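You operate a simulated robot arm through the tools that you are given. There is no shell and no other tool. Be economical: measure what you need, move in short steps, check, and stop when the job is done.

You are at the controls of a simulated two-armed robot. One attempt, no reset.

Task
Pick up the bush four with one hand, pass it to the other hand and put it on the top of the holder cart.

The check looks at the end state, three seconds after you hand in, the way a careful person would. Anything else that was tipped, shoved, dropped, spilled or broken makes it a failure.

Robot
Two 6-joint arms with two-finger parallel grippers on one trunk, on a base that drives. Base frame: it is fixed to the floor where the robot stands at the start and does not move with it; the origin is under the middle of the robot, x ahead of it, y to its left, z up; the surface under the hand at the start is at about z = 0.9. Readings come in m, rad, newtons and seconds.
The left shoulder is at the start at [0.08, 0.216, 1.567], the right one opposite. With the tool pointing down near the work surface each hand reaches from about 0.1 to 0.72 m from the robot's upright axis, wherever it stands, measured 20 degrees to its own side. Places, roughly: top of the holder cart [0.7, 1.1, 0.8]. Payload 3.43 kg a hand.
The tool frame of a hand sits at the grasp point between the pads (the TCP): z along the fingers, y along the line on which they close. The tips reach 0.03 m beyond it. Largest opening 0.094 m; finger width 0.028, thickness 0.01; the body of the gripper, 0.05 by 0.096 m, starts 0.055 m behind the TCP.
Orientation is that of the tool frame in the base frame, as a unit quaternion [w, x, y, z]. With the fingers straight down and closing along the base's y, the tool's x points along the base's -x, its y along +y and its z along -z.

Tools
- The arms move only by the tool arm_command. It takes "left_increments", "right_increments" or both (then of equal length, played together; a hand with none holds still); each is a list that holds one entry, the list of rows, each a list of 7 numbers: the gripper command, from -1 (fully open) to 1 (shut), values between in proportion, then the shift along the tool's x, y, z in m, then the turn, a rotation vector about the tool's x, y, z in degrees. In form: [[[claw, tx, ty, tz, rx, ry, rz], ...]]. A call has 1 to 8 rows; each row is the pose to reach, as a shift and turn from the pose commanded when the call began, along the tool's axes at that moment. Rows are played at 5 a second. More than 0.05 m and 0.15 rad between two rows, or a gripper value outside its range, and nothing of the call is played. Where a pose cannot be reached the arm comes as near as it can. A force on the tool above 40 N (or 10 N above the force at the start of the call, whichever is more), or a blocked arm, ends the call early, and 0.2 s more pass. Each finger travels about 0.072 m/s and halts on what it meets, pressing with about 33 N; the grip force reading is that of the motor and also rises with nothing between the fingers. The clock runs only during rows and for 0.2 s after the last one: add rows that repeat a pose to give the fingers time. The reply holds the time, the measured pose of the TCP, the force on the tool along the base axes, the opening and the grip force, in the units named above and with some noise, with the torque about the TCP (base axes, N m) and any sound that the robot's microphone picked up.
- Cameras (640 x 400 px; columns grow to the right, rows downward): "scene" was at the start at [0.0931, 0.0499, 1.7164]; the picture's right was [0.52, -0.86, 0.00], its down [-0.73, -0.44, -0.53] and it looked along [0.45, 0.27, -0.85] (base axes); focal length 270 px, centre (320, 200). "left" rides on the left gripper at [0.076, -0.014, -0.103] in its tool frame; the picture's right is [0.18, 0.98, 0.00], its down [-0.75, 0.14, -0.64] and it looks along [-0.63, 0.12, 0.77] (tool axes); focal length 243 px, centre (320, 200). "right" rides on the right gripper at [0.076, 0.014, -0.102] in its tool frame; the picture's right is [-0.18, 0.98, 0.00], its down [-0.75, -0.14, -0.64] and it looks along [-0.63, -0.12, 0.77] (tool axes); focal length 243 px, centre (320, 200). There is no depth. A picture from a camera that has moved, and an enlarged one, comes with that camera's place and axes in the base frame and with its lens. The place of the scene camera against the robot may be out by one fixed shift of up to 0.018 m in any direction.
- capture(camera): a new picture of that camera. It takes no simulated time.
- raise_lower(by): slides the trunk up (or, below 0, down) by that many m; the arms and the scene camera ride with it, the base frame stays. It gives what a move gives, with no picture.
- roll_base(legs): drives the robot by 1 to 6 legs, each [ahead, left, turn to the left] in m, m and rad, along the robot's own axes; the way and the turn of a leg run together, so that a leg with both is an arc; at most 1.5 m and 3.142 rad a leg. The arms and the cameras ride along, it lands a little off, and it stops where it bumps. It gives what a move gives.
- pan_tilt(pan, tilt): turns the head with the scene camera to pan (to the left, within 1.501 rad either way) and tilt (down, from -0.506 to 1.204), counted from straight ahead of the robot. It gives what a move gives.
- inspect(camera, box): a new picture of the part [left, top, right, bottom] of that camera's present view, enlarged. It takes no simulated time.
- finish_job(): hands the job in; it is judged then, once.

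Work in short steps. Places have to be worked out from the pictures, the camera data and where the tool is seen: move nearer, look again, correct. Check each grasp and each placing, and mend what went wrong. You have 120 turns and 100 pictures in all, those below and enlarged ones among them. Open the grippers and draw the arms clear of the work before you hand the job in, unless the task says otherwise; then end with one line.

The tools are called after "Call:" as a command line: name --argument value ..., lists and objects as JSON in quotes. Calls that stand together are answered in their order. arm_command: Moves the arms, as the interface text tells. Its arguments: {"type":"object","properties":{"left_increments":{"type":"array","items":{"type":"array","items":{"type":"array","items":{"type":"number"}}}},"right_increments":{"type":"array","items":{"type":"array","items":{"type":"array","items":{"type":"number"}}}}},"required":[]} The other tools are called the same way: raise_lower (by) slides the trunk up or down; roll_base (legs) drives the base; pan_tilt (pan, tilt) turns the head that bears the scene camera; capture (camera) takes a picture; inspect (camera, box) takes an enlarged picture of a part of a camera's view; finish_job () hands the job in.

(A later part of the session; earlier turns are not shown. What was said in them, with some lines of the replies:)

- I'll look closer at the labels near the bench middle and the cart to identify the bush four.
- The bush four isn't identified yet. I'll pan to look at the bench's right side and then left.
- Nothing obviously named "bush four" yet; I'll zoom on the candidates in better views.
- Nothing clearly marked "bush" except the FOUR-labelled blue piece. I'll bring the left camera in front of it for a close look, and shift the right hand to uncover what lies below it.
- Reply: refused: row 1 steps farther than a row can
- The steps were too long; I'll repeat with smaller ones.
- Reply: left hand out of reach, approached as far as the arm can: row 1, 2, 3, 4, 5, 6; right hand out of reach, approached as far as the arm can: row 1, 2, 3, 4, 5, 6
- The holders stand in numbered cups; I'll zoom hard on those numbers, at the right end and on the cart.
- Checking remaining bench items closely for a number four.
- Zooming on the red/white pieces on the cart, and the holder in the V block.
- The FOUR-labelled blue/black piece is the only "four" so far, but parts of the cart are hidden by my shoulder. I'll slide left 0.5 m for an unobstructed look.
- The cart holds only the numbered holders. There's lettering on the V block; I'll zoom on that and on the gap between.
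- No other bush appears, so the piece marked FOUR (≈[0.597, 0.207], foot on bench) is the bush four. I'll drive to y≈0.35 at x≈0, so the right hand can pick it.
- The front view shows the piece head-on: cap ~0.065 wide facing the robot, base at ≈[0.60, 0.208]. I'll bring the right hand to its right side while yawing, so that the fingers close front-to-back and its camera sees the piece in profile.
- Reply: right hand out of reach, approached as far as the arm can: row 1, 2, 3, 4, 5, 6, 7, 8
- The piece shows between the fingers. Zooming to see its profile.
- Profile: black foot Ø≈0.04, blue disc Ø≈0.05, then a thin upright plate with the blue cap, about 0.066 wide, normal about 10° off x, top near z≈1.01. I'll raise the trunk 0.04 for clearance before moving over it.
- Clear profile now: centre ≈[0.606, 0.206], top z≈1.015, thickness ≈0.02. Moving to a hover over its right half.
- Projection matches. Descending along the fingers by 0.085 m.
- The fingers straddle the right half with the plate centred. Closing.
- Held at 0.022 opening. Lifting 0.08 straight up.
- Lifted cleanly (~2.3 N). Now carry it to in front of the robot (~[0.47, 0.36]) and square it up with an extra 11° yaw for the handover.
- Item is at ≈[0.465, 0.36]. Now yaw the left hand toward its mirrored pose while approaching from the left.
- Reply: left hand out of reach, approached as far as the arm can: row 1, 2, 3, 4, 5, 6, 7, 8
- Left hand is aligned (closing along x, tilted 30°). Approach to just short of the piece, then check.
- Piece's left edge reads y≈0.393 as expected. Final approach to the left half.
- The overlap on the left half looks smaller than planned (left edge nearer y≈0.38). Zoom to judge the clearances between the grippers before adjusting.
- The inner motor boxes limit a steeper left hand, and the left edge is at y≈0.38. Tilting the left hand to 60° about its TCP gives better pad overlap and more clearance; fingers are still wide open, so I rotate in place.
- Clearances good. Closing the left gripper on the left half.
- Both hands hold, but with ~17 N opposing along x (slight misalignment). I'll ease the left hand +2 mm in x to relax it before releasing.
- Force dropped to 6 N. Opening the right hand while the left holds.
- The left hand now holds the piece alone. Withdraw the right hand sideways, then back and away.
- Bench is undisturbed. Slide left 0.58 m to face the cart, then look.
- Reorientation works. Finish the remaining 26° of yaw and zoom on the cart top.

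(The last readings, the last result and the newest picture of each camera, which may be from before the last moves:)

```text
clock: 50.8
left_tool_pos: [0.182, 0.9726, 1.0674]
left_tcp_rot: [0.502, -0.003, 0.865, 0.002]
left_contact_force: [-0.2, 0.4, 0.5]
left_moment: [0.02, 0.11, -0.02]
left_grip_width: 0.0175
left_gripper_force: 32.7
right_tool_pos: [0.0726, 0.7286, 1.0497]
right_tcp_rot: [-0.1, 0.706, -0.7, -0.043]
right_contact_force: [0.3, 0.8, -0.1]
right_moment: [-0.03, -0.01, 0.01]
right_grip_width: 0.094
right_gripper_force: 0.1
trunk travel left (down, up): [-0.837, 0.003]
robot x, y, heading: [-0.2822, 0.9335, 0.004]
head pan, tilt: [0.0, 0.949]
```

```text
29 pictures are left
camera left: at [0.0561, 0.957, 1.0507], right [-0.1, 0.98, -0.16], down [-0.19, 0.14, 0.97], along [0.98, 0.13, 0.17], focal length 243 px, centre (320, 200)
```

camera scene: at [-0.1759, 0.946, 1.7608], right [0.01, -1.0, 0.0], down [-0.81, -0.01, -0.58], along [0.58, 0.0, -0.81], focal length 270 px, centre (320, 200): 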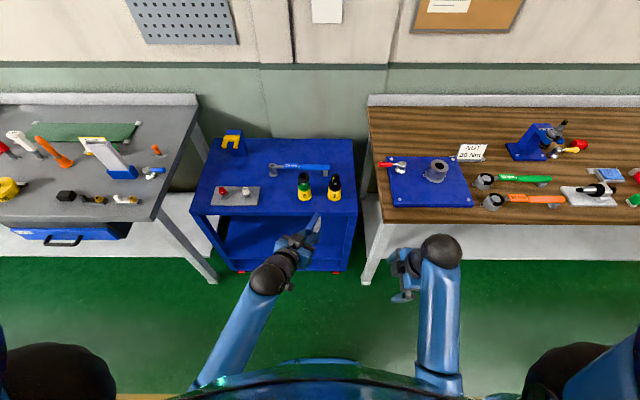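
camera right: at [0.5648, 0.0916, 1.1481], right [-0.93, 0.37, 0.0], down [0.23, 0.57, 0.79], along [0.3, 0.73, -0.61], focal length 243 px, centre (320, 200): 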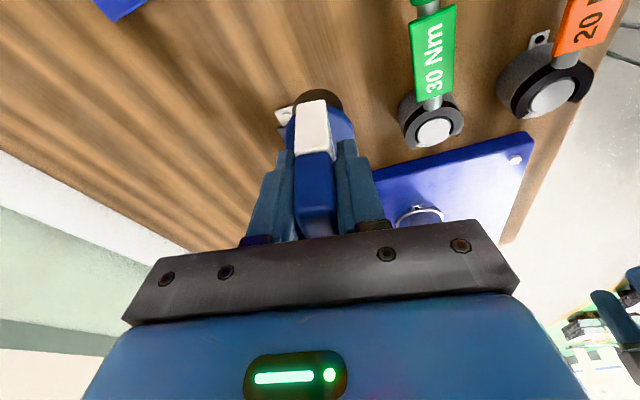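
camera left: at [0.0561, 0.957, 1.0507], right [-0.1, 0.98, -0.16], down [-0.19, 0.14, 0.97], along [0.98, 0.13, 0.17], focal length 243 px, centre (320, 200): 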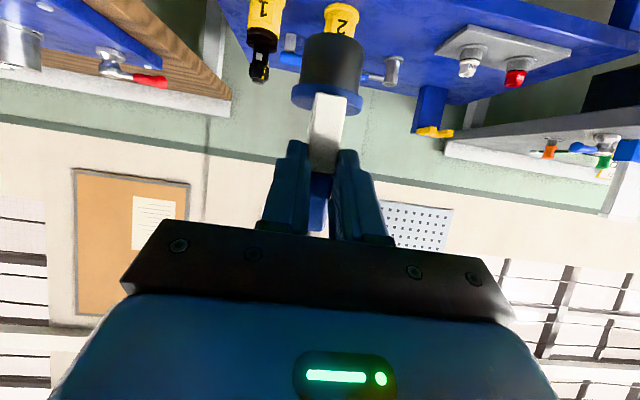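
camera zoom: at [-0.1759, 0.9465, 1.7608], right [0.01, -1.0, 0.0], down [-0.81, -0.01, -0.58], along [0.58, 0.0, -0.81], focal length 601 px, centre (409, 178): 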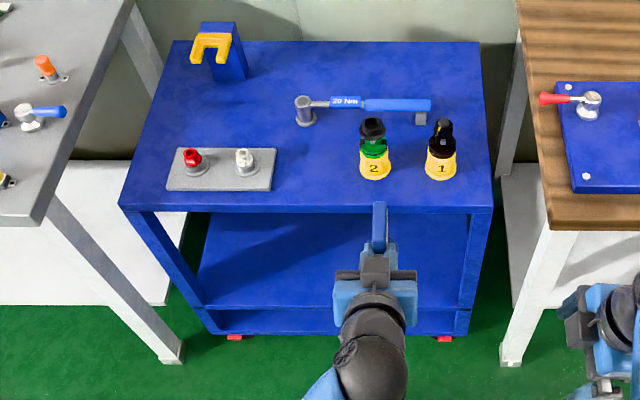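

Free spot on the cart: between the grey plate and holder 2, ≈[0.55, 1.128]. Drive left 0.155 then ahead 0.2, staying in front of the cart.

Call:
roll_base --legs '[[0, 0.155, 0], [0.2, 0, 0]]'

Call:
inspect --camera "scene" --box '[200, 120, 440, 320]'

Call:
capture --camera "left"

```text
clock: 53.4
left_tool_pos: [0.38, 1.1295, 1.0691]
left_tcp_rot: [0.504, -0.004, 0.864, 0.003]
left_contact_force: [-0.2, 0.4, -2.3]
left_moment: [0.02, 0.13, 0.02]
left_grip_width: 0.0176
left_gripper_force: 33.3
right_tool_pos: [0.2717, 0.8847, 1.0502]
right_tcp_rot: [-0.101, 0.707, -0.699, -0.042]
right_contact_force: [0.1, 0.1, 0.0]
right_moment: [-0.01, -0.01, -0.05]
right_grip_width: 0.0942
right_gripper_force: 0.1
trunk travel left (down, up): [-0.837, 0.003]
robot x, y, heading: [-0.0817, 1.0858, 0.01]
head pan, tilt: [0.0, 0.949]
```

```text
2.00 times, centred on (320, 220) of scene
camera zoom: at [0.0201, 1.1018, 1.7612], right [0.01, -1.0, 0.0], down [-0.81, -0.01, -0.59], along [0.59, 0.01, -0.81], focal length 540 px, centre (320, 160)
```

zoom: 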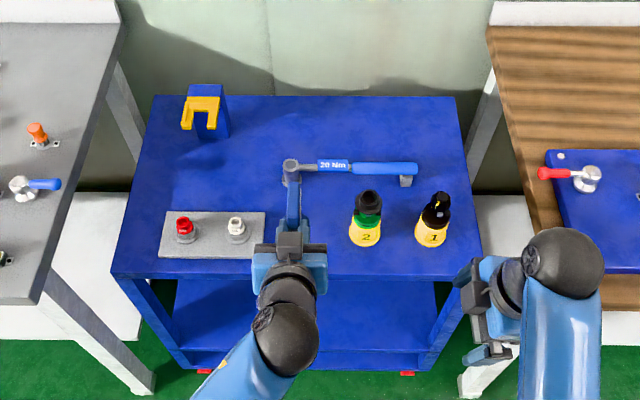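

```text
27 pictures are left
camera left: at [0.2546, 1.1135, 1.0521], right [-0.1, 0.98, -0.16], down [-0.19, 0.14, 0.97], along [0.98, 0.13, 0.17], focal length 243 px, centre (320, 200)
```

left: 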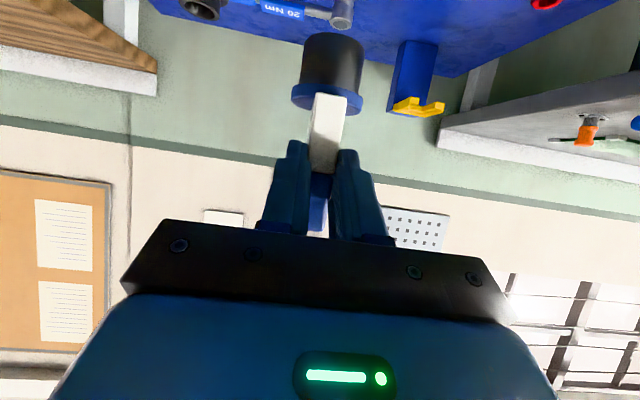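

Alignment is right (gap spans y≈1.055–1.219, hand at 1.13). Extend forward 0.126 m, then lower 0.12 m.

Call:
arm_command --left_increments '[[[1, -0.015, 0, 0.028, 0, 0, 0], [1, -0.031, 0, 0.055, 0, 0, 0], [1, -0.047, 0, 0.083, 0, 0, 0], [1, -0.062, 0, 0.11, 0, 0, 0], [1, -0.036, 0, 0.125, 0, 0, 0], [1, -0.01, 0, 0.14, 0, 0, 0], [1, 0.0165, 0, 0.1545, 0, 0, 0], [1, 0.0425, 0, 0.169, 0, 0, 0]]]'

Call:
inspect --camera "scene" --box '[240, 150, 400, 270]'

Call:
capture --camera "left"

```text
clock: 55.2
left_tool_pos: [0.5106, 1.1322, 0.9451]
left_tcp_rot: [0.502, -0.004, 0.865, 0.002]
left_contact_force: [0.3, -0.1, -2.0]
left_moment: [0.0, 0.13, -0.03]
left_grip_width: 0.0177
left_gripper_force: 32.8
right_tool_pos: [0.276, 0.885, 1.0488]
right_tcp_rot: [-0.098, 0.706, -0.7, -0.043]
right_contact_force: [0.8, -0.3, -0.2]
right_moment: [-0.02, 0.01, 0.0]
right_grip_width: 0.0939
right_gripper_force: 0.1
trunk travel left (down, up): [-0.837, 0.003]
robot x, y, heading: [-0.0797, 1.0864, 0.008]
head pan, tilt: [0.0, 0.949]
```

```text
3.33 times, centred on (320, 210) of scene
camera zoom: at [0.0282, 1.1024, 1.7607], right [0.01, -1.0, 0.0], down [-0.81, -0.01, -0.58], along [0.58, 0.01, -0.81], focal length 901 px, centre (320, 167)
```

zoom: 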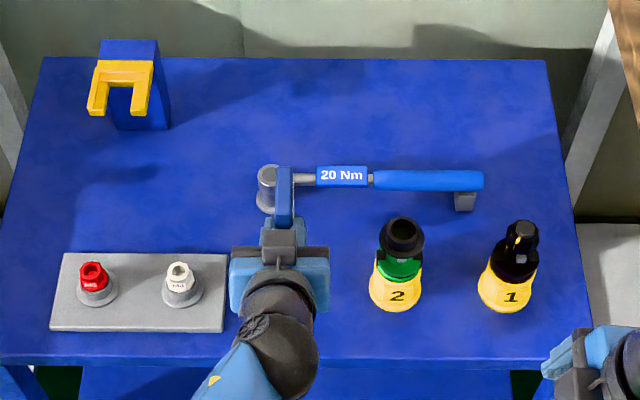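

```text
25 pictures are left
camera left: at [0.3847, 1.1149, 0.9288], right [-0.1, 0.98, -0.16], down [-0.19, 0.14, 0.97], along [0.98, 0.13, 0.17], focal length 243 px, centre (320, 200)
```

left: 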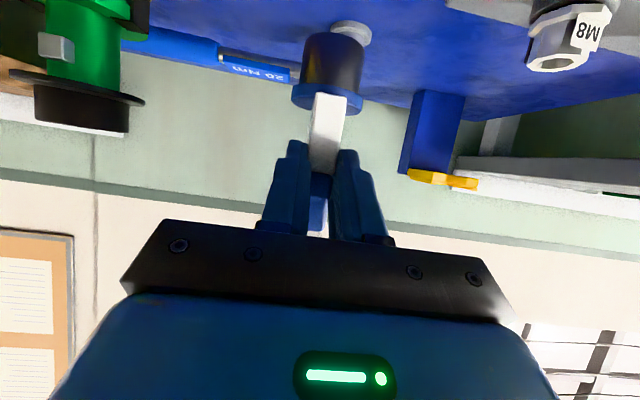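

Clear of everything: gap ≈0.045 m to the wrench head. Lower to about z 0.893.

Call:
arm_command --left_increments '[[[1, 0.0174, 0, 0.0098, 0, 0, 0], [1, 0.0305, 0, 0.0172, 0, 0, 0], [1, 0.0436, 0, 0.0246, 0, 0, 0], [1, 0.0453, 0, 0.0256, 0, 0, 0], [1, 0.0453, 0, 0.0256, 0, 0, 0]]]'

Call:
capture --camera "left"

```text
clock: 56.4
left_tool_pos: [0.5102, 1.1335, 0.8931]
left_tcp_rot: [0.502, -0.004, 0.865, 0.003]
left_contact_force: [0.0, 0.0, -3.3]
left_moment: [-0.02, 0.12, 0.01]
left_grip_width: 0.0175
left_gripper_force: 32.7
right_tool_pos: [0.2751, 0.8861, 1.0499]
right_tcp_rot: [-0.099, 0.705, -0.701, -0.042]
right_contact_force: [0.1, 0.2, -0.9]
right_moment: [0.0, 0.0, 0.0]
right_grip_width: 0.0939
right_gripper_force: 0.0
trunk travel left (down, up): [-0.837, 0.003]
robot x, y, heading: [-0.0815, 1.0869, 0.008]
head pan, tilt: [0.0, 0.949]
```

```text
24 pictures are left
camera left: at [0.3844, 1.116, 0.8775], right [-0.1, 0.98, -0.16], down [-0.19, 0.14, 0.97], along [0.98, 0.13, 0.17], focal length 243 px, centre (320, 200)
```

left: 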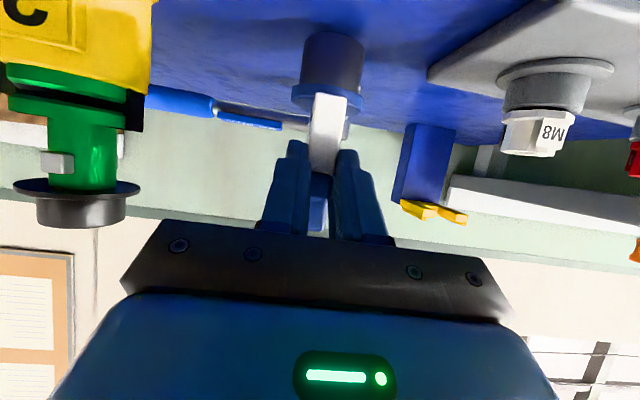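

No contact yet. Lower in 2–3 mm steps, watching the force.

Call:
arm_command --left_increments '[[[1, 0.0026, 0, 0.0015, 0, 0, 0], [1, 0.0044, 0, 0.0025, 0, 0, 0], [1, 0.0044, 0, 0.0025, 0, 0, 0]]]'

Call:
arm_command --left_increments '[[[1, 0.0017, 0, 0.001, 0, 0, 0], [1, 0.0026, 0, 0.0015, 0, 0, 0], [1, 0.0026, 0, 0.0015, 0, 0, 0]]]'

```text
clock: 57.2
left_tool_pos: [0.5106, 1.1329, 0.8903]
left_tcp_rot: [0.503, -0.004, 0.864, 0.002]
left_contact_force: [-0.1, 0.1, -2.0]
left_moment: [0.02, 0.11, 0.02]
left_grip_width: 0.0176
left_gripper_force: 33.5
right_tool_pos: [0.2749, 0.8852, 1.0485]
right_tcp_rot: [-0.099, 0.706, -0.7, -0.043]
right_contact_force: [0.3, -0.3, 0.1]
right_moment: [0.01, 0.01, 0.0]
right_grip_width: 0.0939
right_gripper_force: 0.1
trunk travel left (down, up): [-0.837, 0.003]
robot x, y, heading: [-0.0802, 1.085, 0.007]
head pan, tilt: [0.0, 0.949]
```

```text
clock: 58.0
left_tool_pos: [0.51, 1.1302, 0.887]
left_tcp_rot: [0.503, -0.004, 0.864, 0.002]
left_contact_force: [-0.6, 0.4, -0.7]
left_moment: [-0.05, 0.05, -0.06]
left_grip_width: 0.0176
left_gripper_force: 32.8
right_tool_pos: [0.2764, 0.8854, 1.0481]
right_tcp_rot: [-0.099, 0.706, -0.7, -0.043]
right_contact_force: [-0.2, -0.4, 0.9]
right_moment: [-0.02, 0.0, 0.02]
right_grip_width: 0.0942
right_gripper_force: 0.1
trunk travel left (down, up): [-0.837, 0.003]
robot x, y, heading: [-0.0827, 1.0882, 0.008]
head pan, tilt: [0.0, 0.949]
```

Force and moment are starting to fall, which suggests first contact. Another 2 mm.

Call:
arm_command --left_increments '[[[1, 0.0009, 0, 0.0005, 0, 0, 0], [1, 0.0017, 0, 0.001, 0, 0, 0], [1, 0.0017, 0, 0.001, 0, 0, 0]]]'

Call:
inspect --camera "left" --box '[260, 0, 400, 140]'

```text
clock: 58.8
left_tool_pos: [0.5096, 1.1307, 0.8872]
left_tcp_rot: [0.504, -0.004, 0.864, 0.003]
left_contact_force: [1.1, 1.6, 10.3]
left_moment: [0.08, -0.28, 0.05]
left_grip_width: 0.0176
left_gripper_force: 33.3
right_tool_pos: [0.275, 0.8849, 1.0495]
right_tcp_rot: [-0.099, 0.707, -0.699, -0.043]
right_contact_force: [0.4, -0.2, -0.2]
right_moment: [0.0, 0.03, -0.01]
right_grip_width: 0.094
right_gripper_force: 0.1
trunk travel left (down, up): [-0.837, 0.003]
robot x, y, heading: [-0.0825, 1.0883, 0.011]
head pan, tilt: [0.0, 0.949]
```

```text
2.86 times, centred on (330, 70) of left
camera zoom: at [0.3845, 1.1151, 0.8698], right [-0.1, 0.98, -0.16], down [-0.19, 0.14, 0.97], along [0.98, 0.13, 0.17], focal length 693 px, centre (291, 571)
```

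zoom: 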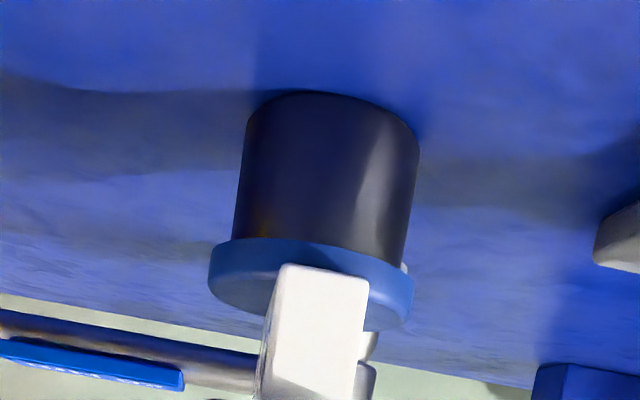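

Seated with ~10 N. Opening the left gripper gradually.

Call:
arm_command --left_increments '[[[0.5, 0, 0, 0, 0, 0, 0], [0.3, 0, 0, 0, 0, 0, 0], [0, 0, 0, 0, 0, 0, 0], [-0.5, 0, 0, 0, 0, 0, 0], [-0.5, 0, 0, 0, 0, 0, 0]]]'

Call:
capture --camera "left"

```text
clock: 60.0
left_tool_pos: [0.5104, 1.1319, 0.8855]
left_tcp_rot: [0.503, -0.004, 0.864, 0.003]
left_contact_force: [-0.2, 0.1, -0.5]
left_moment: [0.01, -0.04, 0.02]
left_grip_width: 0.0704
left_gripper_force: 0.0
right_tool_pos: [0.2746, 0.8849, 1.0488]
right_tcp_rot: [-0.1, 0.706, -0.7, -0.044]
right_contact_force: [0.2, 0.5, 0.0]
right_moment: [-0.01, 0.0, 0.01]
right_grip_width: 0.0939
right_gripper_force: 0.0
trunk travel left (down, up): [-0.837, 0.003]
robot x, y, heading: [-0.0778, 1.0857, 0.006]
head pan, tilt: [0.0, 0.949]
```

```text
22 pictures are left
camera left: at [0.3842, 1.1153, 0.8684], right [-0.1, 0.98, -0.16], down [-0.19, 0.14, 0.97], along [0.98, 0.13, 0.17], focal length 243 px, centre (320, 200)
```

left: 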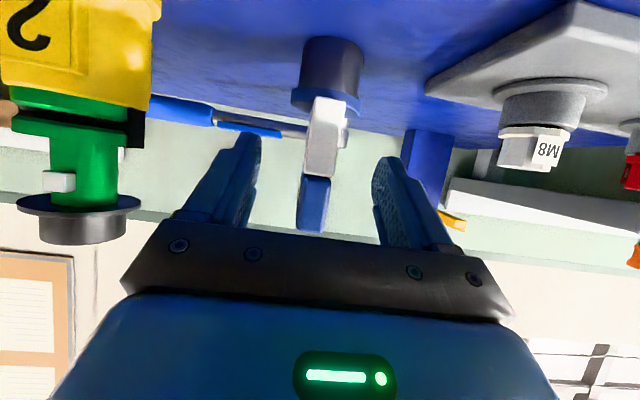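

It stands on its own. Withdraw straight back along the fingers.

Call:
arm_command --left_increments '[[[-0.5, 0, 0, -0.025, 0, 0, 0], [-0.5, 0, 0, -0.055, 0, 0, 0], [-0.5, 0, 0, -0.09, 0, 0, 0], [-0.5, 0, 0, -0.125, 0, 0, 0], [-1, 0, 0, -0.16, 0, 0, 0], [-1, 0, 0, -0.19, 0, 0, 0]]]'

Call:
roll_base --legs '[[-0.3, 0, 0]]'

Call:
capture --camera "scene"

Call:
inspect --camera "scene" --box '[220, 110, 400, 230]'

```text
clock: 61.4
left_tool_pos: [0.346, 1.1297, 0.9774]
left_tcp_rot: [0.503, -0.003, 0.864, 0.002]
left_contact_force: [0.5, 0.1, 0.4]
left_moment: [0.0, -0.02, -0.02]
left_grip_width: 0.094
left_gripper_force: 0.0
right_tool_pos: [0.2739, 0.8854, 1.0494]
right_tcp_rot: [-0.1, 0.706, -0.699, -0.043]
right_contact_force: [-0.7, 0.7, 0.6]
right_moment: [0.0, -0.01, 0.02]
right_grip_width: 0.0939
right_gripper_force: 0.0
trunk travel left (down, up): [-0.837, 0.003]
robot x, y, heading: [-0.0813, 1.0854, 0.011]
head pan, tilt: [0.0, 0.949]
```

```text
clock: 63.5
left_tool_pos: [0.0432, 1.1258, 0.9748]
left_tcp_rot: [0.502, -0.004, 0.865, 0.003]
left_contact_force: [0.1, 0.4, -0.4]
left_moment: [-0.01, 0.04, -0.01]
left_grip_width: 0.0939
left_gripper_force: 0.0
right_tool_pos: [-0.0279, 0.8828, 1.048]
right_tcp_rot: [-0.098, 0.707, -0.699, -0.044]
right_contact_force: [0.8, -0.3, -0.4]
right_moment: [0.0, -0.01, 0.01]
right_grip_width: 0.0942
right_gripper_force: 0.1
trunk travel left (down, up): [-0.837, 0.003]
robot x, y, heading: [-0.3828, 1.0849, 0.012]
head pan, tilt: [0.0, 0.949]
```

```text
21 pictures are left
camera scene: at [-0.2746, 1.0997, 1.7605], right [0.01, -1.0, 0.0], down [-0.81, -0.01, -0.58], along [0.58, 0.01, -0.81], focal length 270 px, centre (320, 200)
```

scene: 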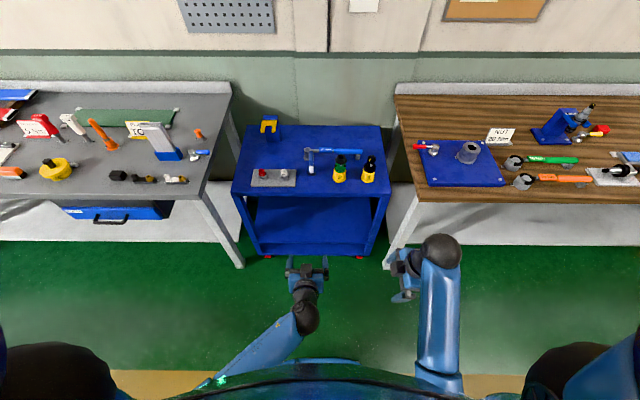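

```text
3.33 times, centred on (310, 170) of scene
camera zoom: at [-0.2746, 1.0997, 1.7605], right [0.01, -1.0, 0.0], down [-0.81, -0.01, -0.58], along [0.58, 0.01, -0.81], focal length 901 px, centre (353, 300)
```

zoom: 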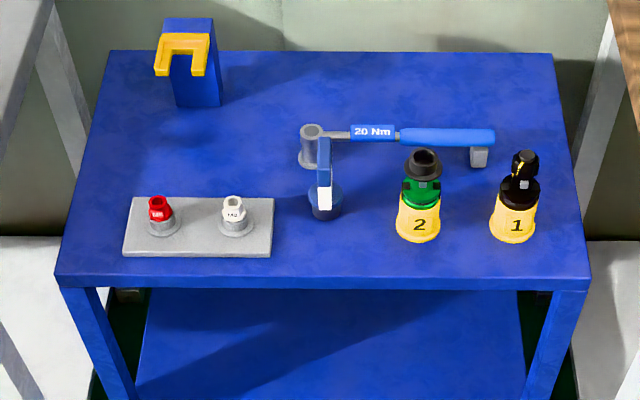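

The piece stands upright on the cart, clear of the wrench, the plate and the holders. Everything else looks undisturbed, both grippers are open, and the arms are clear, so I'm handing in.

Call:
finish_job

```text
The job is handed in.
```

I picked up the blue and black piece labelled FOUR with the right hand, passed it to the left, and stood it upright on top of the holder cart. Nothing was marked "bush", so I took that piece to be the bush four, as it was the only item I found marked four.
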